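You operate a simulated robot arm through the tools that you are given. There is no shell and no other tool.

The job below is to be done with a simulated robot arm. You get a single attempt, and the scene is never put back.

## Task
Pack up: air knob shut, yellow nozzle stood in the steel tub, lid shut, sliding tray pushed in.
Fine: the knob comes first.
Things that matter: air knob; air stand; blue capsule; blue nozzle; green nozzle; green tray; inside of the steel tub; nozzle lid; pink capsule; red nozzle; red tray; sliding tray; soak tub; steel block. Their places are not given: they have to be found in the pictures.

It is judged by the outcome, as a careful person would: the job done as asked, and still so three seconds after it is handed in. It fails if anything else is knocked over, pushed out of place, dropped, spilled or broken. A push-on lid holds only when it is set on centred and level and pressed home; a screw cap is set on level and turned clockwise until tight.

## Robot
A 6-joint arm with a two-finger parallel gripper, fixed in place. Base frame: the origin is at the foot of the arm, x ahead of it, y to its left, z up; the work surface is at about z = 0. Readings come in m, rad, newtons and seconds.
With the tool pointing down near the work surface it reaches from about 0.14 to 0.58 m from the base axis. Its first joint turns from -1.152 to 1.152 rad. Payload 2.1 kg.
The TCP is the grasp point between the finger pads, 0.03 m short of the fingertips. In the tool frame z runs along the fingers and y along their closing line. The gripper opens to 0.094 m. The fingers are 0.028 m wide and 0.01 m thick; the gripper's body (0.05 by 0.096 m) begins 0.055 m behind the TCP.
Orientation is that of the tool frame in the base frame, as a unit quaternion [x, y, z, w]. With the fingers straight down and closing along the base's y, the tool's x points along the base's -x, its y along +y and its z along -z.

## Interface
- The arm moves only by the tool arm_command. Its argument "plan" is a list that holds one entry, the list of rows, each a list of 7 numbers: the shift along the tool's x, y, z in cm, then the turn, a rotation vector about the tool's x, y, z in rad, then the opening in per cent of the stroke, from 0 (shut) to 100 (fully open). In form: [[[x, y, z, wx, wy, wz, jaw], ...]]. A call has 1 to 20 rows; each row is the pose to reach, as a shift and turn from the pose commanded when the call began, along the tool's axes at that moment. A row lasts 0.2 s, in which the tool goes at most 0.05 m and 0.15 rad; a call with a longer step from one row to the next is refused whole, and so is a gripper value outside its range. Where a pose cannot be reached the arm comes as near as it can. A force on the tool above 40 N (or 10 N above the force at the start of the call, whichever is more), or a blocked arm, ends the call early, and 0.2 s more pass. The fingers move at their own pace (about 0.072 m/s each) and stop on an object; they squeeze with about 28 N. The grip force told is the motor's: it shows also when the fingers shut on nothing. Time passes only in rows, and 0.2 s behind the last, so rows that repeat a pose let the fingers close. It gives the time, the measured TCP pose, the force on the tool (base axes), the opening and the grip force at its end, in the units of the frame above (readings bear some noise), with the torque about the TCP (base axes, N m) and any sound that the robot's microphone picked up.
- Cameras (640 x 400 px; columns grow to the right, rows downward): "scene" is fixed at [0.0606, -0.3885, 0.4667]; the picture's right is [0.66, -0.75, 0.00], its down [-0.54, -0.48, -0.69] and it looks along [0.51, 0.46, -0.73] (base axes); focal length 214 px, centre (320, 200). "wrist" rides on the gripper at [0.076, 0.014, -0.102] in the tool frame; the picture's right is [-0.18, 0.98, 0.00], its down [-0.75, -0.14, -0.64] and it looks along [-0.63, -0.12, 0.77] (tool axes); focal length 243 px, centre (320, 200).
- capture(camera): a new picture of that camera. No time passes.
- point_at(camera, pixels): for up to 12 pixels [column, row] of the newest picture of that camera ("zoom" is the newest enlarged one), the place [x, y, z] in the base frame of the surface seen there, good to about 0.002 m. No time passes.
- inspect(camera, box): a new picture of the part [left, top, right, bottom] of that camera's present view, enlarged. No time passes.
- job_done(): hands the job in; it is judged then, once.

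Open the gripper and draw the arm clear of the work before you hand the job in, unless the task says otherwise.

The tools are called by a JSON object that holds its "fn" and its "kwargs". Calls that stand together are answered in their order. arm_command: Moves the arm, as the interface text tells. Its arguments: {"type":"object","properties":{"plan":{"type":"array","items":{"type":"array","items":{"type":"array","items":{"type":"number"}}}}},"required":["plan"]} The other tools are called the same way: capture (camera) takes a picture; point_at (camera, pixels) gives the place of the surface under pixels of a picture; inspect (camera, box) takes an enlarged picture of a part of a camera's view; job_done () hands the job in.

At the start:

```text
time_s: 0.0
tcp_pos: [0.3246, -0.0047, 0.343]
ee_rot: [0.0, 1.0, 0.001, 0.001]
force: [0.7, -0.4, 0.6]
torque: [0.0, -0.02, -0.01]
width: 0.0938
gripper_force: 0.0
```

scene: 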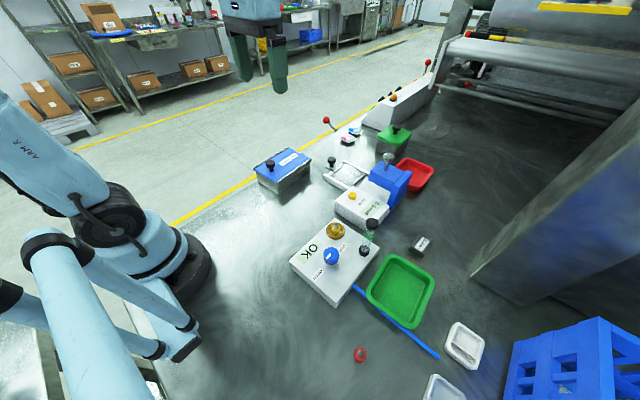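
wrist: 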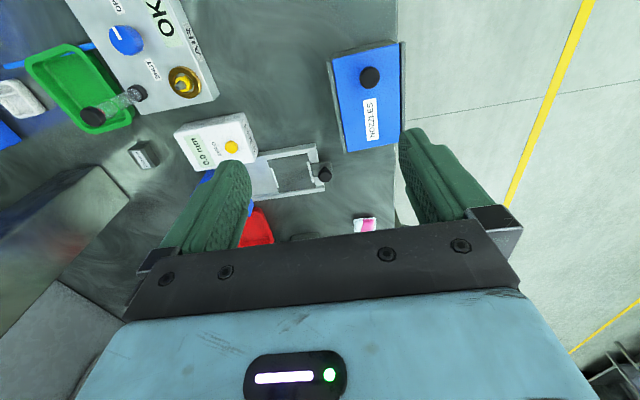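

I start by looking at the scene closely: the white AIR block near (335,255), blue-lid box near (285,170), sliding tray near (345,175). I enlarge those areas.

{"fn": "inspect", "kwargs": {"camera": "scene", "box": [270, 200, 430, 300]}}

{"fn": "inspect", "kwargs": {"camera": "scene", "box": [240, 110, 440, 235]}}

{"fn": "inspect", "kwargs": {"camera": "wrist", "box": [0, 0, 256, 160]}}

{"fn": "inspect", "kwargs": {"camera": "wrist", "box": [160, 20, 448, 250]}}

```text
4.00 times, centred on (350, 250) of scene
```

zoom: 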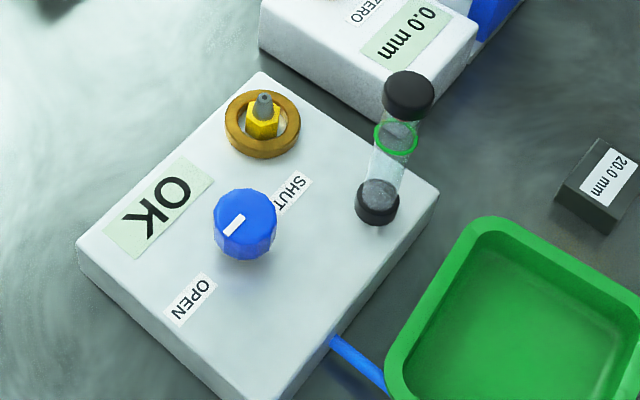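

```text
3.20 times, centred on (340, 172) of scene
```

zoom: 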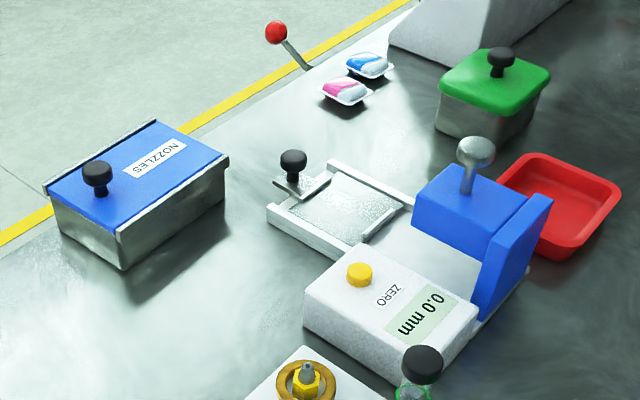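

```text
2.50 times, centred on (128, 80) of wrist
```

zoom: 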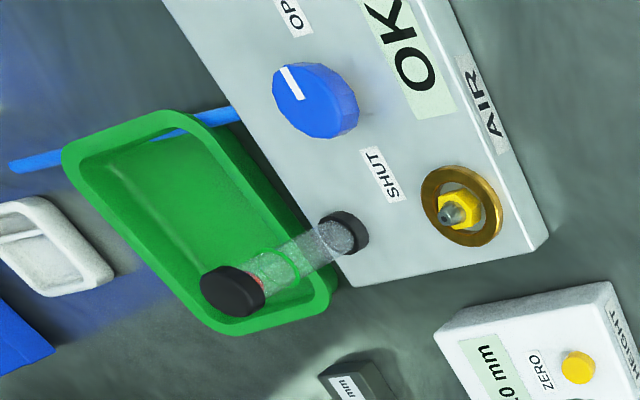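

```text
1.74 times, centred on (304, 135) of wrist
```

zoom: 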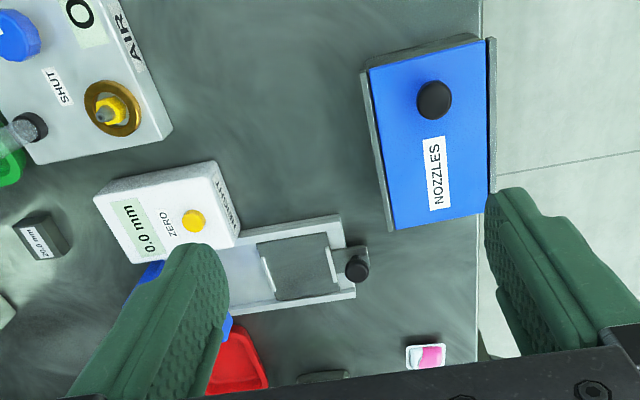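

The air block has a blue knob (zoom 245,222), with its white mark pointing between OPEN and SHUT, and the yellow nozzle in a brass socket. The blue NOZZLES lid sits between rails on the steel tub. I locate the key points.

{"fn": "point_at", "kwargs": {"camera": "scene", "pixels": [[331, 255], [328, 257], [336, 225], [336, 231], [327, 233], [343, 232], [335, 218], [290, 262], [335, 305], [379, 247], [345, 246], [317, 276]]}}

{"fn": "point_at", "kwargs": {"camera": "wrist", "pixels": [[370, 77], [330, 60], [402, 42], [342, 150], [402, 147], [323, 174], [316, 145], [325, 197], [255, 165], [290, 172], [121, 38], [182, 82]]}}

{"fn": "inspect", "kwargs": {"camera": "scene", "box": [245, 135, 325, 205]}}

```text
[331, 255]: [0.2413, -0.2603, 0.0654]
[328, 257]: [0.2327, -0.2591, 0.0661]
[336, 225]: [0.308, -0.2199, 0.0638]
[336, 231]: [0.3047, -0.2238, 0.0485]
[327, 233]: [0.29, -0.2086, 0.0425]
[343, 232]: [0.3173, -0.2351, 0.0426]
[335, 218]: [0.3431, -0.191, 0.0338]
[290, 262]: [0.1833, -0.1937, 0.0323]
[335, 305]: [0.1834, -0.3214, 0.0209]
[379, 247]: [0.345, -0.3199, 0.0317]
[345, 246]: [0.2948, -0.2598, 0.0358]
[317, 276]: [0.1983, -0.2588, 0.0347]
```

```text
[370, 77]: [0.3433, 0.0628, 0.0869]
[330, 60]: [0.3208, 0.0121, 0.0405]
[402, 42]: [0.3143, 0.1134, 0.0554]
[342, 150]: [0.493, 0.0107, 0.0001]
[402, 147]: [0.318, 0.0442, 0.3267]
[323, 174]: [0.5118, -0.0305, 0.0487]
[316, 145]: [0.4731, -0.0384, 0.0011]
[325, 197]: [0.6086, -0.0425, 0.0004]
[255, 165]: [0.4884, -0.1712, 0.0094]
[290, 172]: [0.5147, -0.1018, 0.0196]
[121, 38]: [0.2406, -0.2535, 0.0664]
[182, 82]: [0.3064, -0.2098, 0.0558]
```

```text
5.71 times, centred on (285, 170) of scene
```

zoom: 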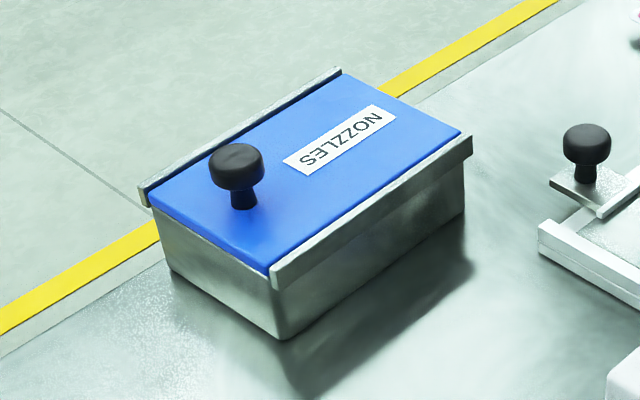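

The knob is at about (0.24, -0.257, 0.066), with OPEN toward -x and SHUT toward +x; the nozzle is at about (0.306, -0.22). I move above the air block at a safe height for a closer wrist view.

{"fn": "arm_command", "kwargs": {"plan": [[[1, -4, 0, 0, 0, 0, 100], [2, -8, 0, 0, 0, 0, 100], [3, -12, 0, 0, 0, 0, 100], [4, -16, 0, 0, 0, 0, 100], [5, -20, 0, 0, 0, 0, 100], [6, -24, 0, 0, 0, 0, 100], [6.5, -24.5, 3, 0, 0, 0, 100], [6.5, -24.5, 6, 0, 0, 0, 100], [6.5, -24.5, 6, 0, 0, 0, 100]]]}}

{"fn": "capture", "kwargs": {"camera": "wrist"}}

{"fn": "capture", "kwargs": {"camera": "scene"}}

```text
time_s: 2.0
tcp_pos: [0.2593, -0.2453, 0.2819]
ee_rot: [0.0, 1.0, 0.0, 0.0]
force: [-0.4, -0.2, 0.4]
torque: [0.0, 0.02, 0.01]
width: 0.0939
gripper_force: 0.0
```

```text
taken
```

wrist: 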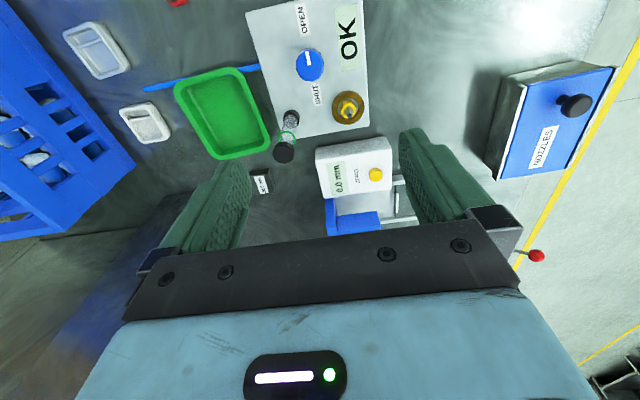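

```text
taken
```

scene: 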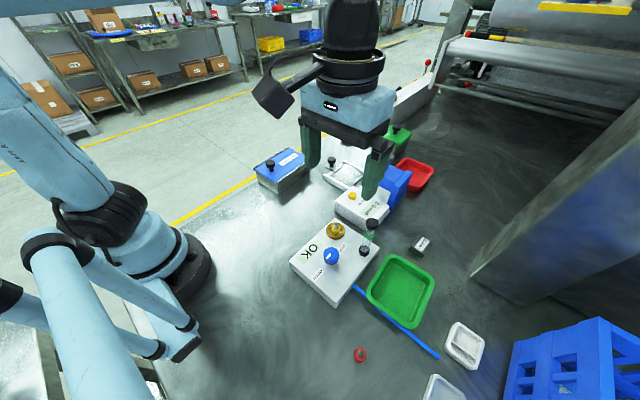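

The wrist picture shows the knob at (309,63), OPEN above it and SHUT below it. I enlarge that region.

{"fn": "inspect", "kwargs": {"camera": "wrist", "box": [240, 0, 400, 160]}}

```text
2.50 times, centred on (320, 80) of wrist
```

zoom: 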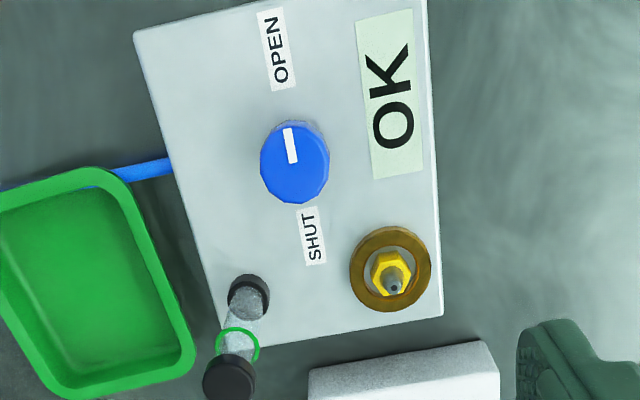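

The white mark points to OPEN (toward -x), so it needs to go to SHUT (+x). I measure the knob's size, mark, labels and the nozzle.

{"fn": "point_at", "kwargs": {"camera": "zoom", "pixels": [[289, 132], [293, 160], [295, 165], [264, 165], [326, 165], [294, 125], [296, 192], [276, 50], [311, 237], [393, 288], [390, 270], [385, 262]]}}

{"fn": "point_at", "kwargs": {"camera": "scene", "pixels": [[371, 224], [362, 251], [367, 238], [353, 197], [330, 247], [330, 251], [324, 253], [338, 254], [331, 262], [325, 231], [348, 230], [336, 240]]}}

{"fn": "inspect", "kwargs": {"camera": "scene", "box": [310, 210, 360, 270]}}

```text
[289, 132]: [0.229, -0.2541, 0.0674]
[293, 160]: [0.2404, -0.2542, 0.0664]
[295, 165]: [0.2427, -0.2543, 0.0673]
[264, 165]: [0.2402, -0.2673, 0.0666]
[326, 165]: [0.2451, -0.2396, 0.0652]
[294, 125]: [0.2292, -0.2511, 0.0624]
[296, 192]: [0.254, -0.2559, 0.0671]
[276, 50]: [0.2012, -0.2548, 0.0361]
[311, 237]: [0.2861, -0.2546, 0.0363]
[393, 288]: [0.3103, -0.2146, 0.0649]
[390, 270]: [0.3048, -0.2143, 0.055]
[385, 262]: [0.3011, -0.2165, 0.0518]
```

```text
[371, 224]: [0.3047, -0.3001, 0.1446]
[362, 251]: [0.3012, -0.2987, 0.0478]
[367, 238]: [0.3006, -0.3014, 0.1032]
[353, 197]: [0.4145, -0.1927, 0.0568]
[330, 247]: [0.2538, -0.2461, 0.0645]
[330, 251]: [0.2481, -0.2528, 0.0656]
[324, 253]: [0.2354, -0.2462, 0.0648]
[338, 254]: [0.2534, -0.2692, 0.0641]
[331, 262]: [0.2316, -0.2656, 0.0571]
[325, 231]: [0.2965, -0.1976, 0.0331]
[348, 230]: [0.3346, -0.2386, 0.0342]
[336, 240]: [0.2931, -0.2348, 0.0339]
```

```text
6.67 times, centred on (335, 240) of scene
```

zoom: 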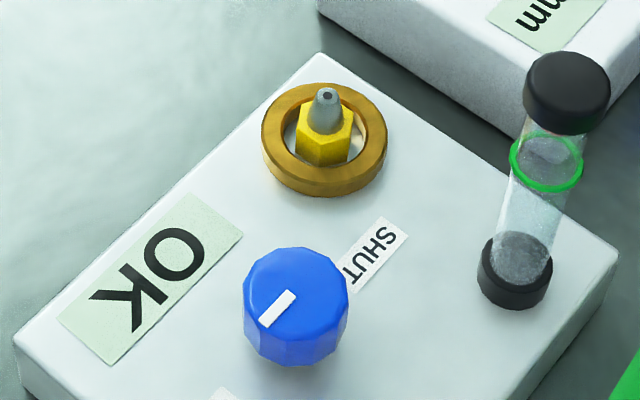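

The knob's centre is about (0.2425, -0.2545), radius about 1.4 cm, z 0.035–0.066. A tall gauge at (0.303,-0.300) reaches z 0.145, so I keep clear of it: yaw -45° and descend to z≈0.15 over the knob with the jaws partly open.

{"fn": "arm_command", "kwargs": {"plan": [[[0.4, -0.2, 1, 0, 0, -0.13, 65], [0.8, -0.4, 2, 0, 0, -0.26, 65], [1.2, -0.6, 4, 0, 0, -0.39, 65], [1.5, -0.8, 6, 0, 0, -0.52, 65], [1.68, -0.92, 8, 0, 0, -0.65, 65], [1.68, -0.92, 10, 0, 0, -0.785, 65], [1.68, -0.92, 12, 0, 0, -0.785, 65], [1.68, -0.92, 13.2, 0, 0, -0.785, 65], [1.68, -0.92, 13.2, 0, 0, -0.785, 65]]]}}

{"fn": "capture", "kwargs": {"camera": "scene"}}

{"fn": "capture", "kwargs": {"camera": "wrist"}}

```text
time_s: 4.0
tcp_pos: [0.2416, -0.2556, 0.1518]
ee_rot: [-0.383, 0.924, 0.0, 0.0]
force: [-0.7, -0.3, 0.4]
torque: [0.02, 0.01, -0.02]
width: 0.061
gripper_force: 0.0
```

```text
taken
```

scene: 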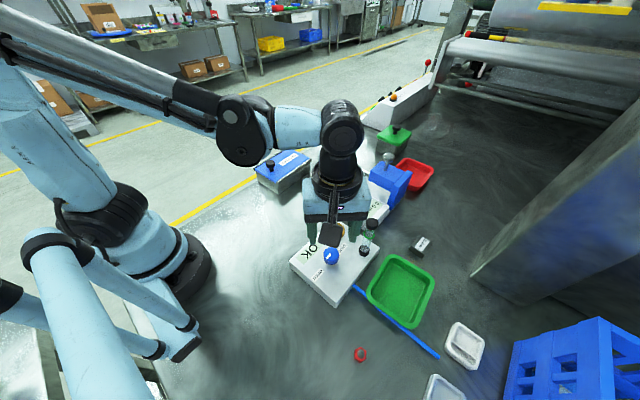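

```text
taken
```

wrist: 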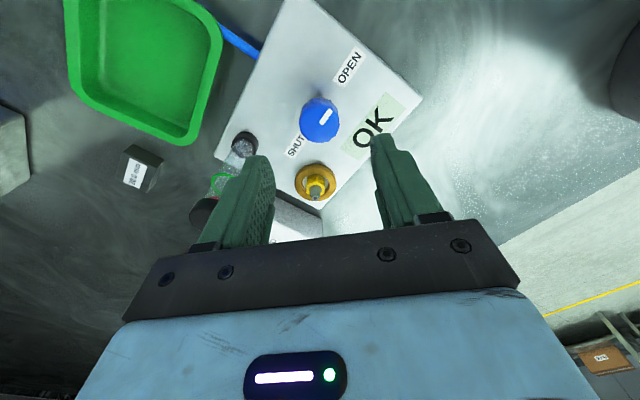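

TCP is at (0.2416,-0.2556), right over the knob with 45° yaw, and the gauge is clear of the fingers. I descend so the fingertips are at z≈0.041 (above the block top at 0.035) and close on the knob.

{"fn": "arm_command", "kwargs": {"plan": [[[0, 0, 2, 0, 0, 0, 65], [0, 0, 4, 0, 0, 0, 65], [0, 0, 6, 0, 0, 0, 65], [0, 0, 7.5, 0, 0, 0, 65], [0, 0, 8.1, 0, 0, 0, 65], [0, 0, 8.1, 0, 0, 0, 65], [0, 0, 8.1, 0, 0, 0, 20], [0, 0, 8.1, 0, 0, 0, 20], [0, 0, 8.1, 0, 0, 0, 20]]]}}

{"fn": "inspect", "kwargs": {"camera": "scene", "box": [280, 200, 400, 300]}}

```text
time_s: 6.0
tcp_pos: [0.2407, -0.2578, 0.0715]
ee_rot: [-0.382, 0.924, 0.0, 0.002]
force: [-1.2, 0.7, -10.5]
torque: [0.08, 0.0, -0.03]
width: 0.0331
gripper_force: 45.2
```

```text
4.00 times, centred on (340, 250) of scene
```

zoom: 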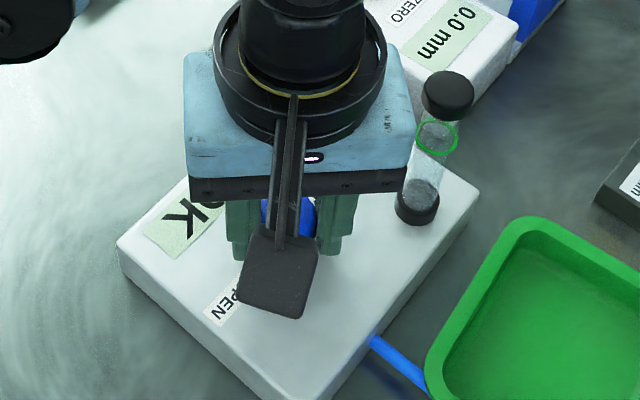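

Gripping the knob at width 0.033 m. I test-turn clockwise seen from above (+wz) by 0.3 rad and read the torque.

{"fn": "arm_command", "kwargs": {"plan": [[[0, 0, 0, 0, 0, 0.1, 20], [0, 0, 0, 0, 0, 0.2, 20], [0, 0, 0, 0, 0, 0.3, 20], [0, 0, 0, 0, 0, 0.3, 20]]]}}

{"fn": "inspect", "kwargs": {"camera": "scene", "box": [280, 200, 400, 300]}}

{"fn": "inspect", "kwargs": {"camera": "wrist", "box": [200, 40, 456, 240]}}

```text
time_s: 6.8
tcp_pos: [0.2412, -0.2565, 0.0711]
ee_rot: [-0.245, 0.969, 0.003, -0.002]
force: [-0.6, 0.6, 4.5]
torque: [0.01, -0.13, 0.02]
width: 0.0332
gripper_force: 45.3
stopped in row 4: the force on the tool passed its limit at 40 N (the readings are from after the stop); the commanded pose is now the measured one
```

```text
4.00 times, centred on (340, 250) of scene
```

zoom: 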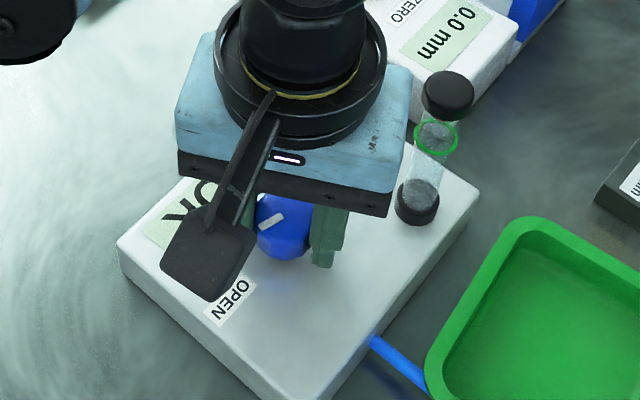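

```text
2.00 times, centred on (328, 140) of wrist
```

zoom: 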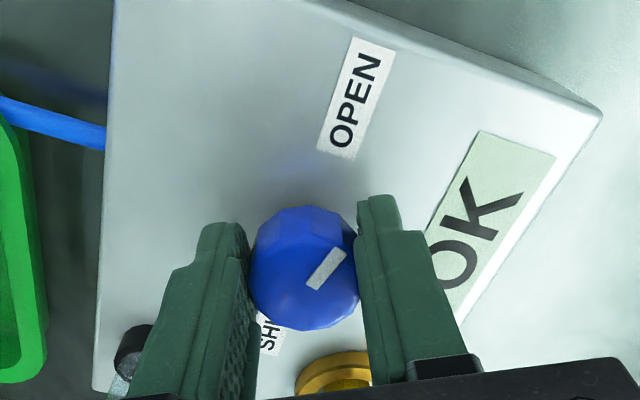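

The knob turned with the gripper (mark rotated clockwise about 17°), but a side force tripped the limit, likely from being off-centre. I measure the knob's top again for a better centre.

{"fn": "point_at", "kwargs": {"camera": "zoom", "pixels": [[300, 215], [300, 320], [258, 265], [352, 265], [270, 230], [335, 310], [335, 230], [272, 312], [310, 265], [342, 250], [312, 283], [303, 268]]}}

```text
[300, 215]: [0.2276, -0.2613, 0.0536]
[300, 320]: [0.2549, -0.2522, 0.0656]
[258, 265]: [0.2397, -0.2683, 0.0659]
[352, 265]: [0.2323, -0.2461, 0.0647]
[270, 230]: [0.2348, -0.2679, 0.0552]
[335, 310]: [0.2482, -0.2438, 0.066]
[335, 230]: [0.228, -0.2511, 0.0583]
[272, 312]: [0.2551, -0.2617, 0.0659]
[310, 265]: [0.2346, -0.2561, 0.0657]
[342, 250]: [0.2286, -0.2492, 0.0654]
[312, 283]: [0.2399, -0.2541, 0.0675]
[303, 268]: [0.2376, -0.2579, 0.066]
```

The centre comes out near (0.242,-0.2555), within a millimetre or so of the TCP, and the mark is now about 23° off OPEN toward +y. I keep turning clockwise in gentler steps.

{"fn": "arm_command", "kwargs": {"plan": [[[0, 0, 0, 0, 0, 0.06, 20], [0, 0, 0, 0, 0, 0.12, 20], [0, 0, 0, 0, 0, 0.18, 20], [0, 0, 0, 0, 0, 0.24, 20], [0, 0, 0, 0, 0, 0.3, 20], [0, 0, 0, 0, 0, 0.36, 20]]]}}

{"fn": "inspect", "kwargs": {"camera": "wrist", "box": [200, 40, 456, 240]}}

```text
time_s: 8.2
tcp_pos: [0.2429, -0.2549, 0.0713]
ee_rot: [-0.066, 0.998, 0.006, -0.004]
force: [-9.8, 23.5, 24.9]
torque: [0.81, -0.76, 0.09]
width: 0.0333
gripper_force: 44.9
```

```text
2.00 times, centred on (328, 140) of wrist
```

zoom: 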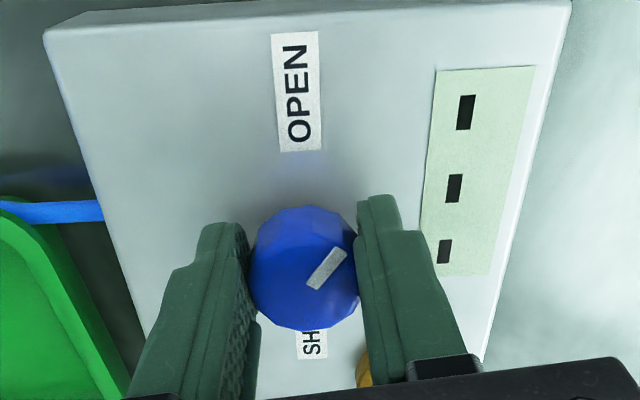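

The display changed from OK to "---", so the air is shutting off, but lateral force has built up to about 35 N. I open the jaws in place to relieve it and read the free state.

{"fn": "arm_command", "kwargs": {"plan": [[[0, 0, 0, 0, 0, 0.36, 20], [0, 0, 0, 0, 0, 0.36, 65], [0, 0, 0, 0, 0, 0.36, 65], [0, 0, 0, 0, 0, 0.36, 65]]]}}

{"fn": "inspect", "kwargs": {"camera": "wrist", "box": [200, 40, 456, 240]}}

```text
refused: row 1 steps farther than a row can; nothing moved
```

```text
2.00 times, centred on (328, 140) of wrist
```

zoom: 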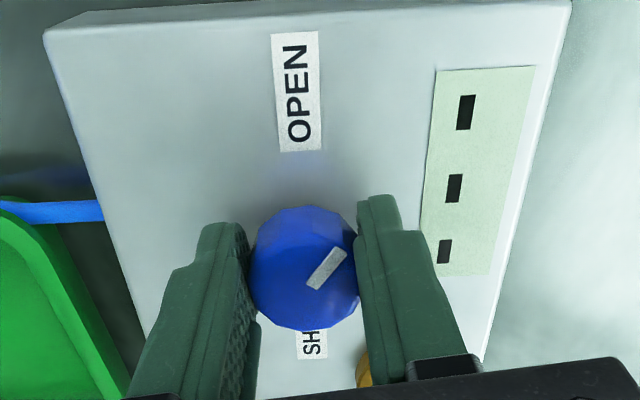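

The refusal was my mistake: shifts are from the present commanded pose. I open the jaws with zero shift.

{"fn": "arm_command", "kwargs": {"plan": [[[0, 0, 0, 0, 0, 0, 65], [0, 0, 0, 0, 0, 0, 65], [0, 0, 0, 0, 0, 0, 65]]]}}

{"fn": "inspect", "kwargs": {"camera": "wrist", "box": [200, 40, 456, 240]}}

```text
time_s: 9.0
tcp_pos: [0.2421, -0.2574, 0.0715]
ee_rot: [-0.068, 0.998, 0.003, -0.001]
force: [-0.3, 0.6, -0.3]
torque: [0.0, 0.02, -0.04]
width: 0.0613
gripper_force: 0.0
```

```text
2.00 times, centred on (328, 140) of wrist
```

zoom: 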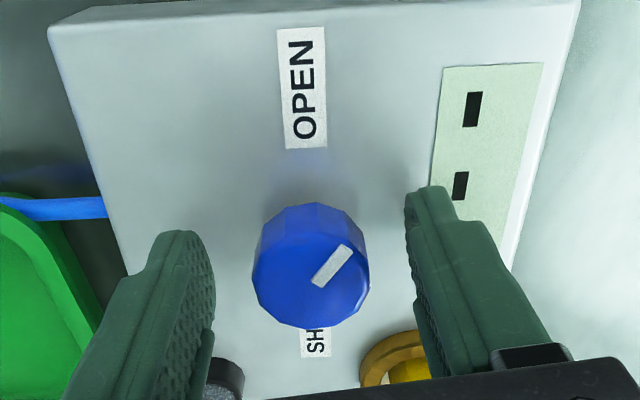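

Free reading: TCP (0.2421,-0.2574), versus (0.2429,-0.2549) while gripped, so the true knob centre is nearer y = -0.255. I measure the mark before re-centring.

{"fn": "point_at", "kwargs": {"camera": "zoom", "pixels": [[346, 250], [317, 282], [262, 240], [362, 245], [312, 325], [257, 285], [366, 290], [284, 316], [340, 318], [315, 262], [310, 206]]}}

```text
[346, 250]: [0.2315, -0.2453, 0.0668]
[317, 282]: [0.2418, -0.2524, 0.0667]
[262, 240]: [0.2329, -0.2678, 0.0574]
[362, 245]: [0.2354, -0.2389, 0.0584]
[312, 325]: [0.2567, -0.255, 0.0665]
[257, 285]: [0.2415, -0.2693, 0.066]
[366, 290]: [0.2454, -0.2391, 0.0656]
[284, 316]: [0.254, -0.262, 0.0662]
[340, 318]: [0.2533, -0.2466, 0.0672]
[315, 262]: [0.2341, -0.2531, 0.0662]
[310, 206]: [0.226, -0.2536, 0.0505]
```

The centre is (0.242,-0.2543) and the mark points to about 140° (turned 37-40°). I rotate the open jaws back to -45° yaw, shift +3 mm in y to centre, and grip again.

{"fn": "arm_command", "kwargs": {"plan": [[[0, 0.15, 0, 0, 0, -0.13, 65], [0, 0.3, 0, 0, 0, -0.26, 65], [0, 0.3, 0, 0, 0, -0.39, 65], [0, 0.3, 0, 0, 0, -0.52, 65], [0, 0.3, 0, 0, 0, -0.65, 65], [0, 0.3, 0, 0, 0, -0.65, 65]]]}}

{"fn": "inspect", "kwargs": {"camera": "wrist", "box": [200, 40, 456, 240]}}

```text
time_s: 10.4
tcp_pos: [0.2397, -0.2537, 0.0713]
ee_rot: [-0.383, 0.924, 0.004, 0.0]
force: [-0.1, 0.5, 0.4]
torque: [0.0, 0.02, -0.01]
width: 0.0612
gripper_force: 0.1
```

```text
2.00 times, centred on (328, 140) of wrist
```

zoom: 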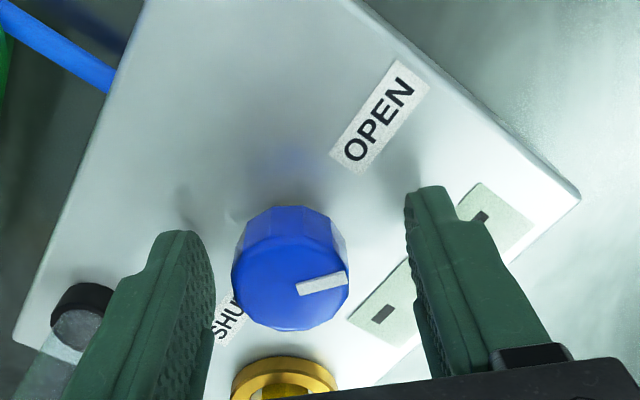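

By projection the TCP falls at zoom (304,296) and the knob's top centre at about (291,283), so it lies some 3 mm toward tool -y. I shift 3 mm that way and check again.

{"fn": "arm_command", "kwargs": {"plan": [[[0, -0.3, 0, 0, 0, 0, 65], [0, -0.3, 0, 0, 0, 0, 65]]]}}

{"fn": "inspect", "kwargs": {"camera": "wrist", "box": [200, 40, 456, 240]}}

```text
time_s: 11.0
tcp_pos: [0.2427, -0.2554, 0.0706]
ee_rot: [-0.382, 0.924, 0.004, -0.001]
force: [-0.8, 0.1, 1.0]
torque: [-0.01, 0.02, -0.05]
width: 0.0609
gripper_force: 0.0
```

```text
2.00 times, centred on (328, 140) of wrist
```

zoom: 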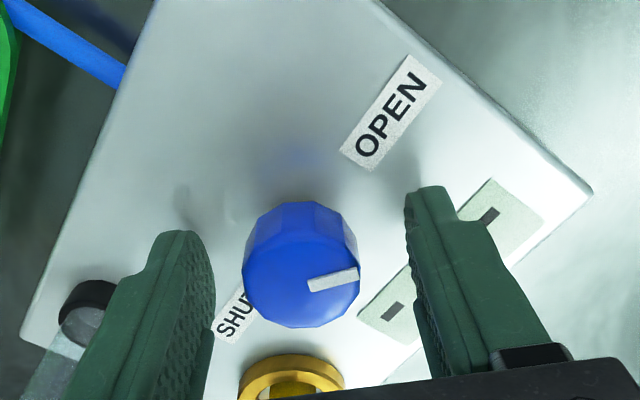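

The knob is now centred between the jaws at (302,280). I level the small tilt (0.008 rad), close on it, then read the load.

{"fn": "arm_command", "kwargs": {"plan": [[[0, 0, 0, 0.008, 0, 0, 65], [0, 0, 0, 0.008, 0, 0, 20], [0, 0, 0, 0.008, 0, 0, 20], [0, 0, 0, 0.008, 0, 0, 20]]]}}

```text
time_s: 12.0
tcp_pos: [0.2434, -0.2553, 0.0704]
ee_rot: [-0.382, 0.924, 0.0, 0.002]
force: [4.7, -3.3, -3.2]
torque: [-0.11, -0.06, -0.02]
width: 0.0331
gripper_force: 45.2
```

Grip is good with low side load. I turn clockwise in 0.1 rad steps by 0.8 rad.

{"fn": "arm_command", "kwargs": {"plan": [[[0, 0, 0, 0, 0, 0.08, 20], [0, 0, 0, 0, 0, 0.16, 20], [0, 0, 0, 0, 0, 0.24, 20], [0, 0, 0, 0, 0, 0.32, 20], [0, 0, 0, 0, 0, 0.4, 20], [0, 0, 0, 0, 0, 0.48, 20], [0, 0, 0, 0, 0, 0.56, 20], [0, 0, 0, 0, 0, 0.64, 20], [0, 0, 0, 0, 0, 0.72, 20], [0, 0, 0, 0, 0, 0.8, 20]]]}}

{"fn": "inspect", "kwargs": {"camera": "wrist", "box": [200, 40, 456, 240]}}

```text
time_s: 14.2
tcp_pos: [0.2422, -0.2549, 0.072]
ee_rot: [0.008, 1.0, 0.001, 0.0]
force: [-0.5, 16.5, -11.1]
torque: [0.07, -0.71, 0.01]
width: 0.0329
gripper_force: 45.2
```

```text
2.00 times, centred on (328, 140) of wrist
```

zoom: 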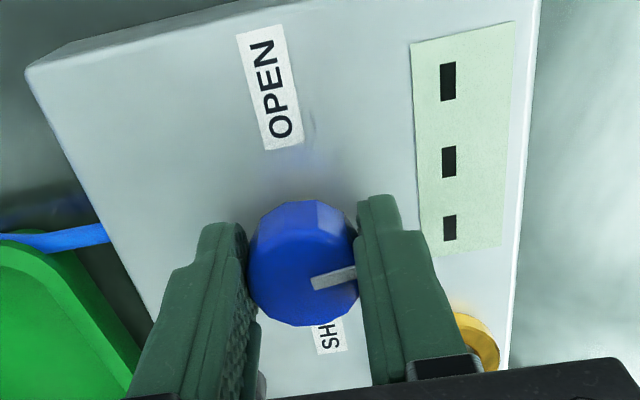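

The knob followed; the mark now points to +y, with the force about 20 N. I continue clockwise by another 0.72 rad.

{"fn": "arm_command", "kwargs": {"plan": [[[0, 0, 0, 0, 0, 0.08, 20], [0, 0, 0, 0, 0, 0.16, 20], [0, 0, 0, 0, 0, 0.24, 20], [0, 0, 0, 0, 0, 0.32, 20], [0, 0, 0, 0, 0, 0.4, 20], [0, 0, 0, 0, 0, 0.48, 20], [0, 0, 0, 0, 0, 0.56, 20], [0, 0, 0, 0, 0, 0.64, 20], [0, 0, 0, 0, 0, 0.72, 20]]]}}

{"fn": "inspect", "kwargs": {"camera": "wrist", "box": [200, 40, 456, 240]}}

```text
time_s: 15.5
tcp_pos: [0.2427, -0.2546, 0.0696]
ee_rot: [0.215, 0.977, 0.004, -0.001]
force: [-1.2, 1.8, 5.3]
torque: [-0.17, -0.42, 0.02]
width: 0.0331
gripper_force: 45.3
stopped in row 6: the force on the tool passed its limit at 41 N (the readings are from after the stop); the commanded pose is now the measured one
```

```text
2.00 times, centred on (328, 140) of wrist
```

zoom: 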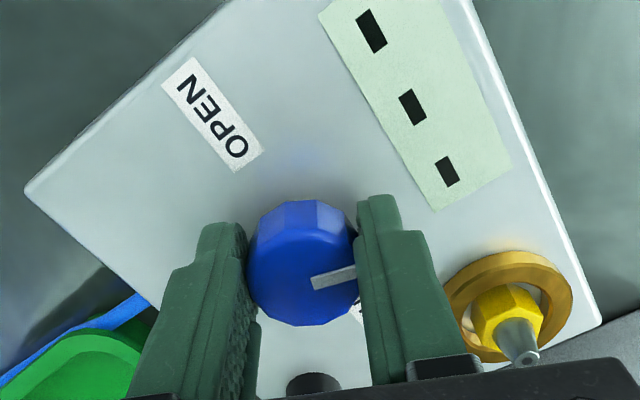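

The mark is now at roughly 65-70° and the guard tripped again from built-up side load. I release, and rotate back for a new grip.

{"fn": "arm_command", "kwargs": {"plan": [[[0, 0, 0, 0, 0, 0, 65], [0, 0, 0, 0, 0, 0, 65], [0, 0, 0, 0, 0, 0, 65]]]}}

{"fn": "arm_command", "kwargs": {"plan": [[[0, 0, 0, 0, 0, -0.14, 65], [0, 0, 0, 0, 0, -0.28, 65], [0, 0, 0, 0, 0, -0.42, 65], [0, 0, 0, 0, 0, -0.56, 65], [0, 0, 0, 0, 0, -0.7, 65], [0, 0, 0, 0, 0, -0.84, 65], [0, 0, 0, 0, 0, -0.98, 65], [0, 0, 0, 0, 0, -1.12, 65], [0, 0, 0, 0, 0, -1.12, 65]]]}}

{"fn": "inspect", "kwargs": {"camera": "wrist", "box": [200, 40, 456, 240]}}

```text
time_s: 16.3
tcp_pos: [0.2426, -0.2547, 0.0725]
ee_rot: [0.215, 0.977, 0.002, -0.002]
force: [0.1, -0.1, 0.4]
torque: [-0.04, -0.03, 0.02]
width: 0.061
gripper_force: 0.1
```

```text
time_s: 18.3
tcp_pos: [0.242, -0.2536, 0.0711]
ee_rot: [-0.338, 0.941, 0.003, 0.0]
force: [-0.5, 0.1, 0.1]
torque: [-0.04, 0.03, 0.01]
width: 0.0612
gripper_force: 0.0
```

```text
2.00 times, centred on (328, 140) of wrist
```

zoom: 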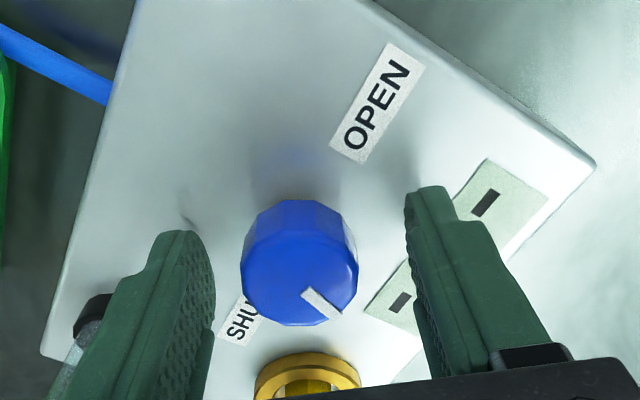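

The knob is nearly centred (about 1 mm left). I measure the mark's direction, to know how much is left.

{"fn": "point_at", "kwargs": {"camera": "zoom", "pixels": [[336, 316], [306, 293], [299, 205], [245, 275], [355, 280], [300, 325], [322, 305]]}}

{"fn": "arm_command", "kwargs": {"plan": [[[0, -0.1, 0, 0.005, 0, 0, 65], [0, -0.1, 0, 0.005, 0, 0, 20], [0, -0.1, 0, 0.005, 0, 0, 20], [0, -0.1, 0, 0.005, 0, 0, 20]]]}}

```text
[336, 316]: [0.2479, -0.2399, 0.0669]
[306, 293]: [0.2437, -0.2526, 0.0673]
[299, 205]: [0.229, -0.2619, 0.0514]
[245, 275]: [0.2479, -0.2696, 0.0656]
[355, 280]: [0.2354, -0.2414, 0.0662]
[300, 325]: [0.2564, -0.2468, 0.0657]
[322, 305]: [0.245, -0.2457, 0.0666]
```

```text
time_s: 19.3
tcp_pos: [0.2433, -0.2559, 0.0705]
ee_rot: [-0.337, 0.942, 0.0, 0.001]
force: [2.4, -1.7, -1.1]
torque: [-0.06, -0.05, 0.01]
width: 0.0333
gripper_force: 45.5
```

The mark is at about 72°, so about 1.25 rad remains. I turn clockwise 0.56 rad in gentle steps.

{"fn": "arm_command", "kwargs": {"plan": [[[0, 0, 0, 0, 0, 0.07, 20], [0, 0, 0, 0, 0, 0.14, 20], [0, 0, 0, 0, 0, 0.21, 20], [0, 0, 0, 0, 0, 0.28, 20], [0, 0, 0, 0, 0, 0.35, 20], [0, 0, 0, 0, 0, 0.42, 20], [0, 0, 0, 0, 0, 0.49, 20], [0, 0, 0, 0, 0, 0.56, 20]]]}}

{"fn": "arm_command", "kwargs": {"plan": [[[0, 0, 0, 0, 0, 0.07, 20], [0, 0, 0, 0, 0, 0.14, 20], [0, 0, 0, 0, 0, 0.21, 20], [0, 0, 0, 0, 0, 0.28, 20], [0, 0, 0, 0, 0, 0.35, 20], [0, 0, 0, 0, 0, 0.35, 20]]]}}

{"fn": "inspect", "kwargs": {"camera": "wrist", "box": [200, 40, 456, 240]}}

```text
time_s: 21.1
tcp_pos: [0.2427, -0.2541, 0.0714]
ee_rot: [-0.063, 0.998, 0.002, 0.001]
force: [-10.7, 0.0, -3.6]
torque: [0.11, 0.3, 0.02]
width: 0.0332
gripper_force: 45.3
```

```text
time_s: 22.5
tcp_pos: [0.2434, -0.2551, 0.072]
ee_rot: [0.111, 0.994, 0.002, 0.0]
force: [-16.6, 10.4, -23.2]
torque: [0.12, 0.07, 0.05]
width: 0.0335
gripper_force: 44.9
```

```text
2.00 times, centred on (328, 140) of wrist
```

zoom: 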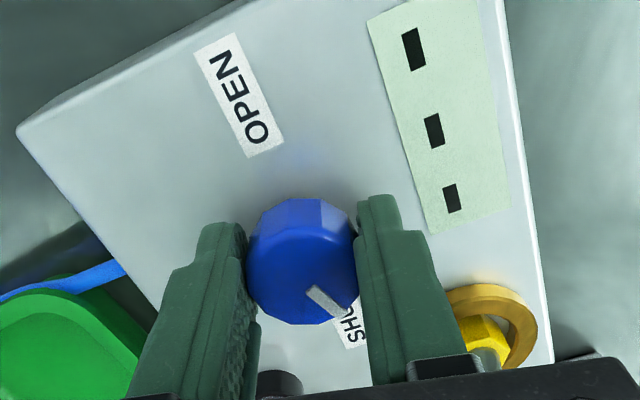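

The mark is within about 20° of SHUT, but the side load is about 30 N. I release, step back 0.6 rad and check before a last short turn.

{"fn": "arm_command", "kwargs": {"plan": [[[0, 0, 0, 0, 0, 0, 65], [0, 0, 0, 0, 0, 0, 65], [0, 0, 0, 0, 0, 0, 65], [0, 0, 0, 0, 0, -0.14, 65], [0, 0, 0, 0, 0, -0.28, 65], [0, 0, 0, 0, 0, -0.42, 65], [0, 0, 0, 0, 0, -0.56, 65], [0, 0, 0, 0, 0, -0.56, 65]]]}}

{"fn": "inspect", "kwargs": {"camera": "wrist", "box": [200, 40, 456, 240]}}

```text
time_s: 24.3
tcp_pos: [0.2436, -0.2555, 0.0732]
ee_rot: [-0.168, 0.986, 0.001, 0.002]
force: [0.4, -0.2, -0.6]
torque: [0.03, -0.01, -0.01]
width: 0.0612
gripper_force: 0.1
```

```text
2.00 times, centred on (328, 140) of wrist
```

zoom: 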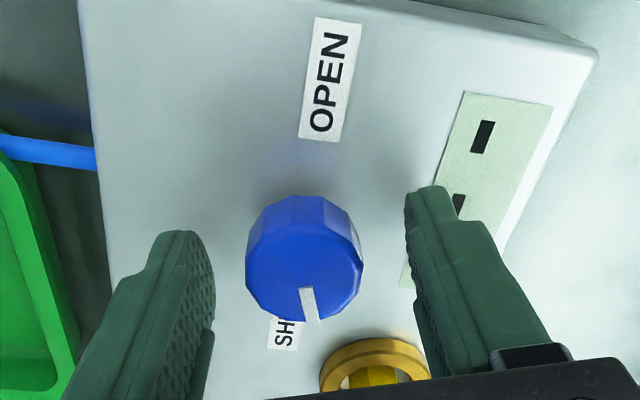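

{"fn": "point_at", "kwargs": {"camera": "zoom", "pixels": [[314, 320], [306, 288], [310, 305], [248, 265], [360, 270], [304, 255]]}}

```text
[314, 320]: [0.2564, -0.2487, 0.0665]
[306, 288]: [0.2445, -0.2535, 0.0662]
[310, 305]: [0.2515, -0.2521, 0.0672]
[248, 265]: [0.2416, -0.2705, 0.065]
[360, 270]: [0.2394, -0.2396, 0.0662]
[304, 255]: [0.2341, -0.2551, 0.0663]
```

The mark is at about 22° from +x (I had not yet said: the mark's ends at zoom (314,320) and (306,288)), and SHUT lies straight along +x. I grip and turn a final 0.38 rad.

{"fn": "arm_command", "kwargs": {"plan": [[[0, 0, 0.1, 0, 0, 0, 20], [0, 0, 0.1, 0, 0, 0, 20], [0, 0, 0.1, 0, 0, 0, 20], [0, 0, 0.1, 0, 0, 0.07, 20], [0, 0, 0.1, 0, 0, 0.14, 20], [0, 0, 0.1, 0, 0, 0.21, 20], [0, 0, 0.1, 0, 0, 0.28, 20], [0, 0, 0.1, 0, 0, 0.35, 20], [0, 0, 0.1, 0, 0, 0.39, 20], [0, 0, 0.1, 0, 0, 0.39, 20]]]}}

{"fn": "arm_command", "kwargs": {"plan": [[[0, 0, 0, 0, 0, 0, 65], [0, 0, 0, 0, 0, 0, 65], [0, 0, 0, 0, 0, 0, 65]]]}}

{"fn": "inspect", "kwargs": {"camera": "wrist", "box": [200, 40, 456, 240]}}

```text
time_s: 26.5
tcp_pos: [0.2429, -0.2548, 0.0709]
ee_rot: [0.027, 1.0, 0.002, 0.0]
force: [-5.0, 8.3, -29.5]
torque: [0.15, 0.19, 0.1]
width: 0.0333
gripper_force: 44.8
```

```text
time_s: 27.3
tcp_pos: [0.2436, -0.2555, 0.0703]
ee_rot: [0.026, 1.0, 0.002, 0.002]
force: [0.1, 0.2, -0.1]
torque: [0.02, 0.0, -0.03]
width: 0.0609
gripper_force: 0.0
```

```text
2.00 times, centred on (328, 140) of wrist
```

zoom: 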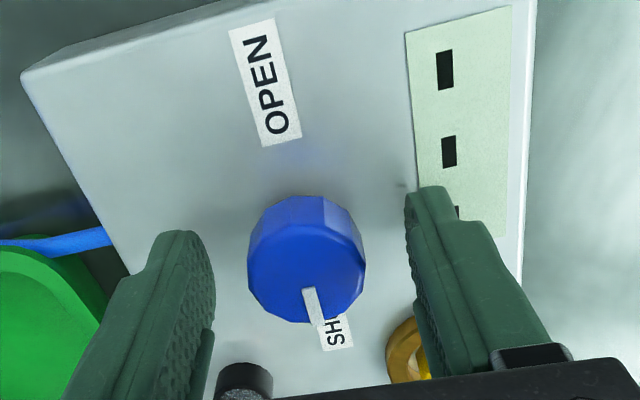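

The mark now points along the SHUT label. I measure its direction.

{"fn": "point_at", "kwargs": {"camera": "zoom", "pixels": [[318, 318], [308, 288], [308, 258], [266, 85], [333, 330], [250, 262], [364, 265]]}}

```text
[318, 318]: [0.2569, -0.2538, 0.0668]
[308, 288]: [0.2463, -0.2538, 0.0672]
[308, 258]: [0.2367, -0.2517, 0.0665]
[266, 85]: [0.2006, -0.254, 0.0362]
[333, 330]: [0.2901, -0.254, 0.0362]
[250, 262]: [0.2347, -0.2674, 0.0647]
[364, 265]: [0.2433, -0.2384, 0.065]
```

The mark is exactly along +x toward SHUT, and the display shows "---": the knob is shut. I rise straight up clear of the gauge and then move over toward the NOZZLES tub to look at it.

{"fn": "arm_command", "kwargs": {"plan": [[[0, 0, -3, 0, 0, 0, 65], [0, 0, -7, 0, 0, 0, 65], [0, 0, -11, 0, 0, -0.05, 65], [0, 0, -15, 0, 0, -0.05, 65], [0, 0, -19, 0, 0, -0.05, 65], [0, 0, -23, 0, 0, -0.05, 65], [0, 4.5, -23, 0, 0, -0.05, 65], [0, 9, -23, 0, 0, -0.05, 65], [0, 13.5, -23, 0, 0, -0.05, 65], [0, 18, -23, 0, 0, -0.05, 65], [0, 22.5, -23, 0, 0, -0.05, 65], [0, 27, -23, 0, 0, -0.05, 65], [0, 31, -23, 0, 0, -0.05, 65], [0, 31, -23, 0, 0, -0.05, 65]]]}}

{"fn": "capture", "kwargs": {"camera": "wrist"}}

{"fn": "capture", "kwargs": {"camera": "scene"}}

```text
time_s: 30.3
tcp_pos: [0.2607, 0.0511, 0.3025]
ee_rot: [0.002, 1.0, 0.002, 0.001]
force: [0.6, -0.1, -0.3]
torque: [0.01, -0.02, -0.01]
width: 0.0615
gripper_force: 0.2
```

```text
taken
```

wrist: 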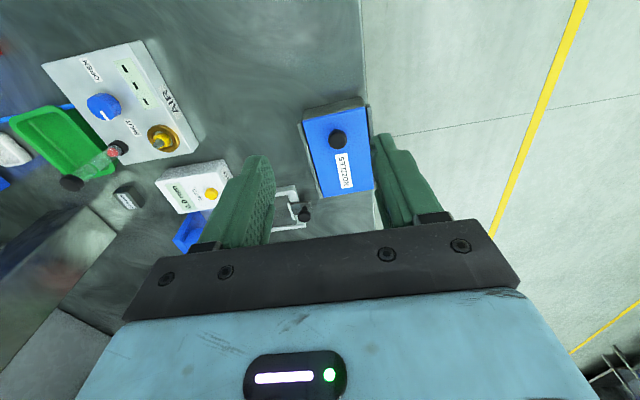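

```text
taken
```

scene: 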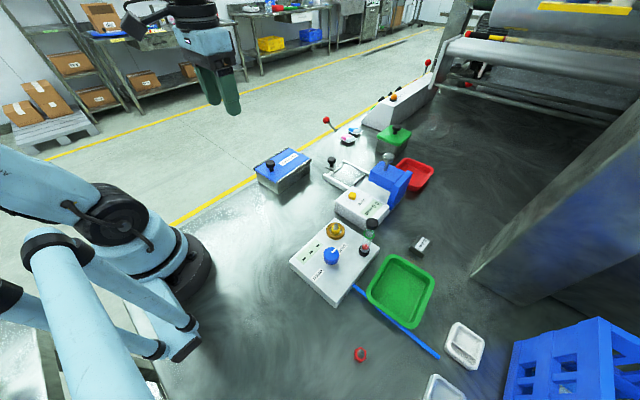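

I see the tub at wrist (337,150) and now look at it in detail.

{"fn": "inspect", "kwargs": {"camera": "wrist", "box": [280, 80, 400, 220]}}

{"fn": "inspect", "kwargs": {"camera": "scene", "box": [310, 145, 400, 215]}}

```text
2.86 times, centred on (340, 150) of wrist
```

zoom: 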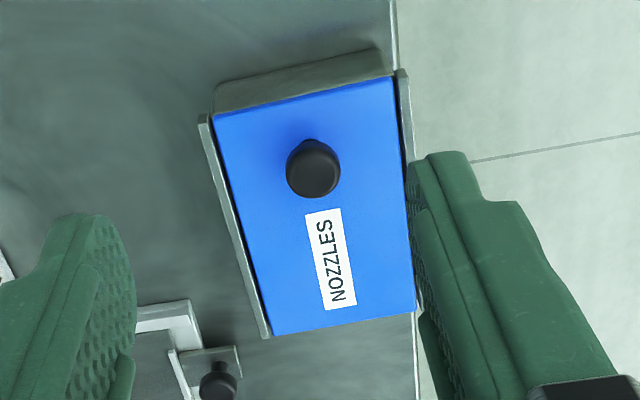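

```text
5.71 times, centred on (355, 180) of scene
```

zoom: 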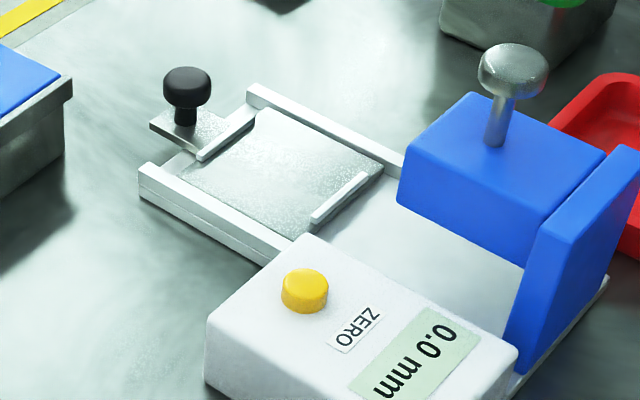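

The sliding tray is pulled out toward +y with a black knob; the tub lid sits between two long rails with its knob near the -x end. I measure the lid and tub geometry.

{"fn": "inspect", "kwargs": {"camera": "wrist", "box": [290, 90, 390, 210]}}

{"fn": "point_at", "kwargs": {"camera": "scene", "pixels": [[270, 162], [275, 169], [258, 167], [296, 152], [286, 176], [324, 158], [302, 150], [324, 166], [290, 187], [266, 178], [274, 175], [310, 160]]}}

```text
3.33 times, centred on (340, 150) of wrist
```

zoom: 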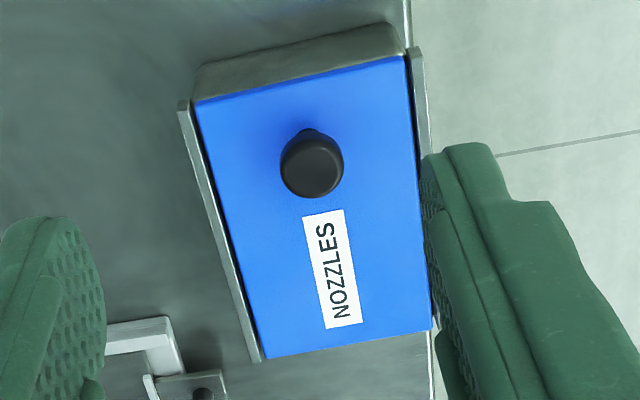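

```text
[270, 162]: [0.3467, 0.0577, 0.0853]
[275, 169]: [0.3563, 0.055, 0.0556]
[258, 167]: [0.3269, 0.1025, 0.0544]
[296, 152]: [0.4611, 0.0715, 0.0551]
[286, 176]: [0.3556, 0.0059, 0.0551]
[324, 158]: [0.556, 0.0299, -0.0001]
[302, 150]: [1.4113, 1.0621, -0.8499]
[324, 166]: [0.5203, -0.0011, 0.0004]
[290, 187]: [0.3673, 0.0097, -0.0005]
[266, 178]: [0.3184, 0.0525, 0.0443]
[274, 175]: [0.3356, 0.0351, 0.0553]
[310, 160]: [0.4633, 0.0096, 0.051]
```

{"fn": "point_at", "kwargs": {"camera": "zoom", "pixels": [[198, 104], [403, 60], [264, 354], [428, 326], [184, 105], [416, 52], [256, 358], [312, 170], [312, 205], [300, 60], [200, 80], [420, 120]]}}

{"fn": "inspect", "kwargs": {"camera": "scene", "box": [250, 150, 290, 190]}}

```text
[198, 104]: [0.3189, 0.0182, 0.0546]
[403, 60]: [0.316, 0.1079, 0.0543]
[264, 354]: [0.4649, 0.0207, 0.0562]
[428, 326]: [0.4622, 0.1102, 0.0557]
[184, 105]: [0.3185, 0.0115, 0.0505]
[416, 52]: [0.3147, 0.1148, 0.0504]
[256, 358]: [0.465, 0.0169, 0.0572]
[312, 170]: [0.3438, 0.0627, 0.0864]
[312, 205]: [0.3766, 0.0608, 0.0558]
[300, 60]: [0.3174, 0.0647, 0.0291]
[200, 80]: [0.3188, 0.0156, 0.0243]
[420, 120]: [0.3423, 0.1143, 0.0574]
```

```text
10.00 times, centred on (270, 170) of scene
```

zoom: 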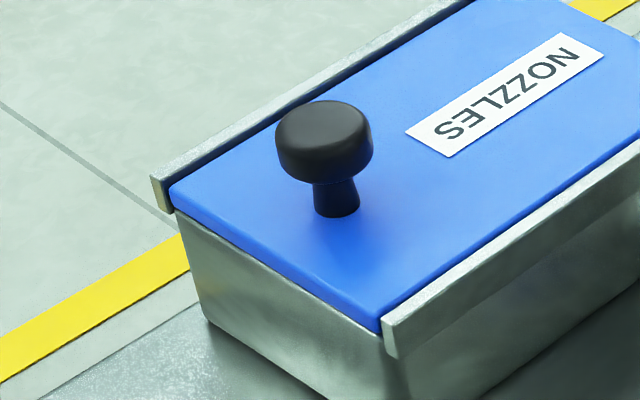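

The lid spans x 0.317–0.464, y 0.019–0.109, top z 0.055, and its knob is at (0.344, 0.0627) with top z 0.0865. I move over the knob, stopping at z≈0.14 to check alignment.

{"fn": "arm_command", "kwargs": {"plan": [[[-3, 0.4, 2, 0, 0, 0, 65], [-6, 0.8, 4, 0, 0, 0, 65], [-8.3, 1.1, 7, 0, 0, 0, 65], [-8.3, 1.1, 11, 0, 0, 0, 65], [-8.3, 1.1, 15, 0, 0, 0, 65], [-8.3, 1.1, 16.5, 0, 0, 0, 65], [-8.3, 1.1, 16.5, 0, 0, 0, 65]]]}}

{"fn": "capture", "kwargs": {"camera": "wrist"}}

{"fn": "inspect", "kwargs": {"camera": "scene", "box": [230, 120, 330, 200]}}

```text
time_s: 31.9
tcp_pos: [0.3406, 0.0641, 0.1349]
ee_rot: [0.002, 1.0, 0.002, 0.0]
force: [-0.4, -0.3, 0.4]
torque: [-0.03, -0.02, -0.01]
width: 0.0615
gripper_force: 0.2
```

```text
taken
```

wrist: 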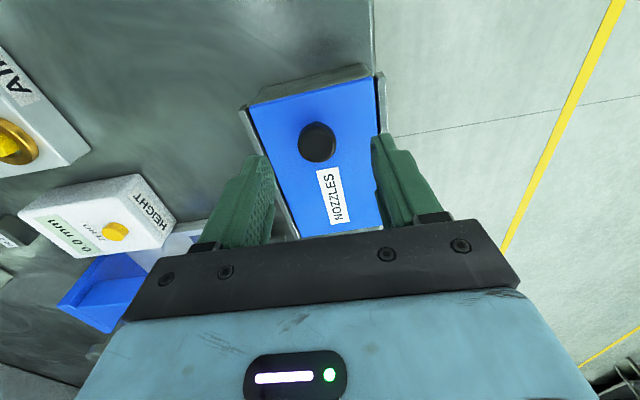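

```text
5.00 times, centred on (280, 160) of scene
```

zoom: 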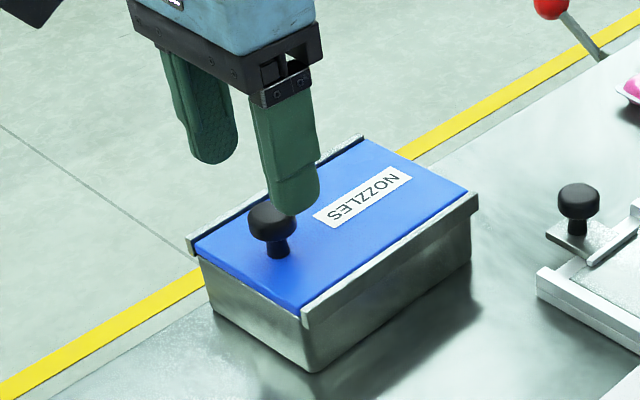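

The knob is between the fingers at wrist (317,142). I verify its position from this closer view.

{"fn": "inspect", "kwargs": {"camera": "wrist", "box": [240, 80, 400, 180]}}

{"fn": "point_at", "kwargs": {"camera": "wrist", "pixels": [[317, 147], [303, 145], [333, 145], [318, 160], [318, 132], [318, 124]]}}

```text
4.00 times, centred on (320, 130) of wrist
```

zoom: 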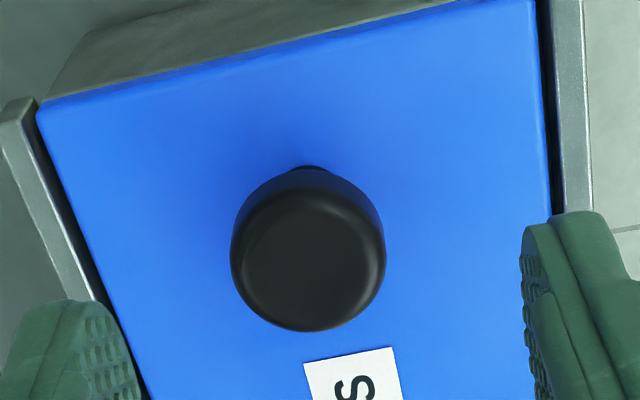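

```text
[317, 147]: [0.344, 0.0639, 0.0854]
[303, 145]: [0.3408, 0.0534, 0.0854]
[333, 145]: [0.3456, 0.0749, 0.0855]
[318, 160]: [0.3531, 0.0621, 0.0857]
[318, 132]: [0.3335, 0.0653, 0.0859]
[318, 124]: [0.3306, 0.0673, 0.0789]
```

Knob centre (0.343, 0.064), radius about 1.2 cm, top z 0.0857. I move +3 mm in x, descend 4.1 cm, and grip it.

{"fn": "arm_command", "kwargs": {"plan": [[[-0.25, 0, 1.5, 0, 0, 0, 65], [-0.25, 0, 3, 0, 0, 0, 65], [-0.25, 0, 4.1, 0, 0, 0, 65], [-0.25, 0, 4.1, 0, 0, 0, 65], [-0.25, 0, 4.1, 0, 0, 0, 15], [-0.25, 0, 4.1, 0, 0, 0, 15], [-0.25, 0, 4.1, 0, 0, 0, 15]]]}}

{"fn": "inspect", "kwargs": {"camera": "wrist", "box": [200, 40, 456, 240]}}

```text
time_s: 33.5
tcp_pos: [0.3443, 0.0658, 0.0949]
ee_rot: [0.002, 1.0, 0.003, 0.001]
force: [-0.6, -5.8, -0.2]
torque: [-0.02, 0.23, -0.16]
width: 0.0269
gripper_force: 27.7
```

```text
2.00 times, centred on (328, 140) of wrist
```

zoom: 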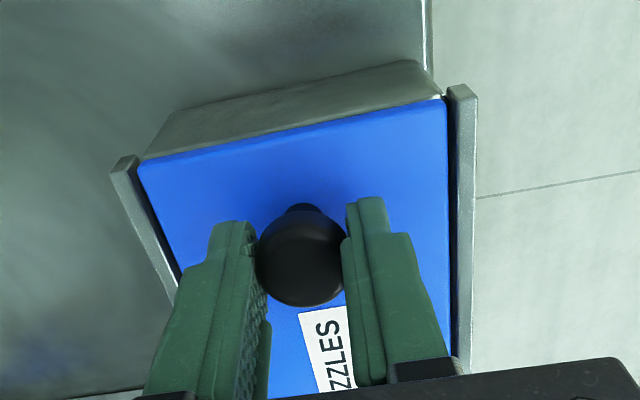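

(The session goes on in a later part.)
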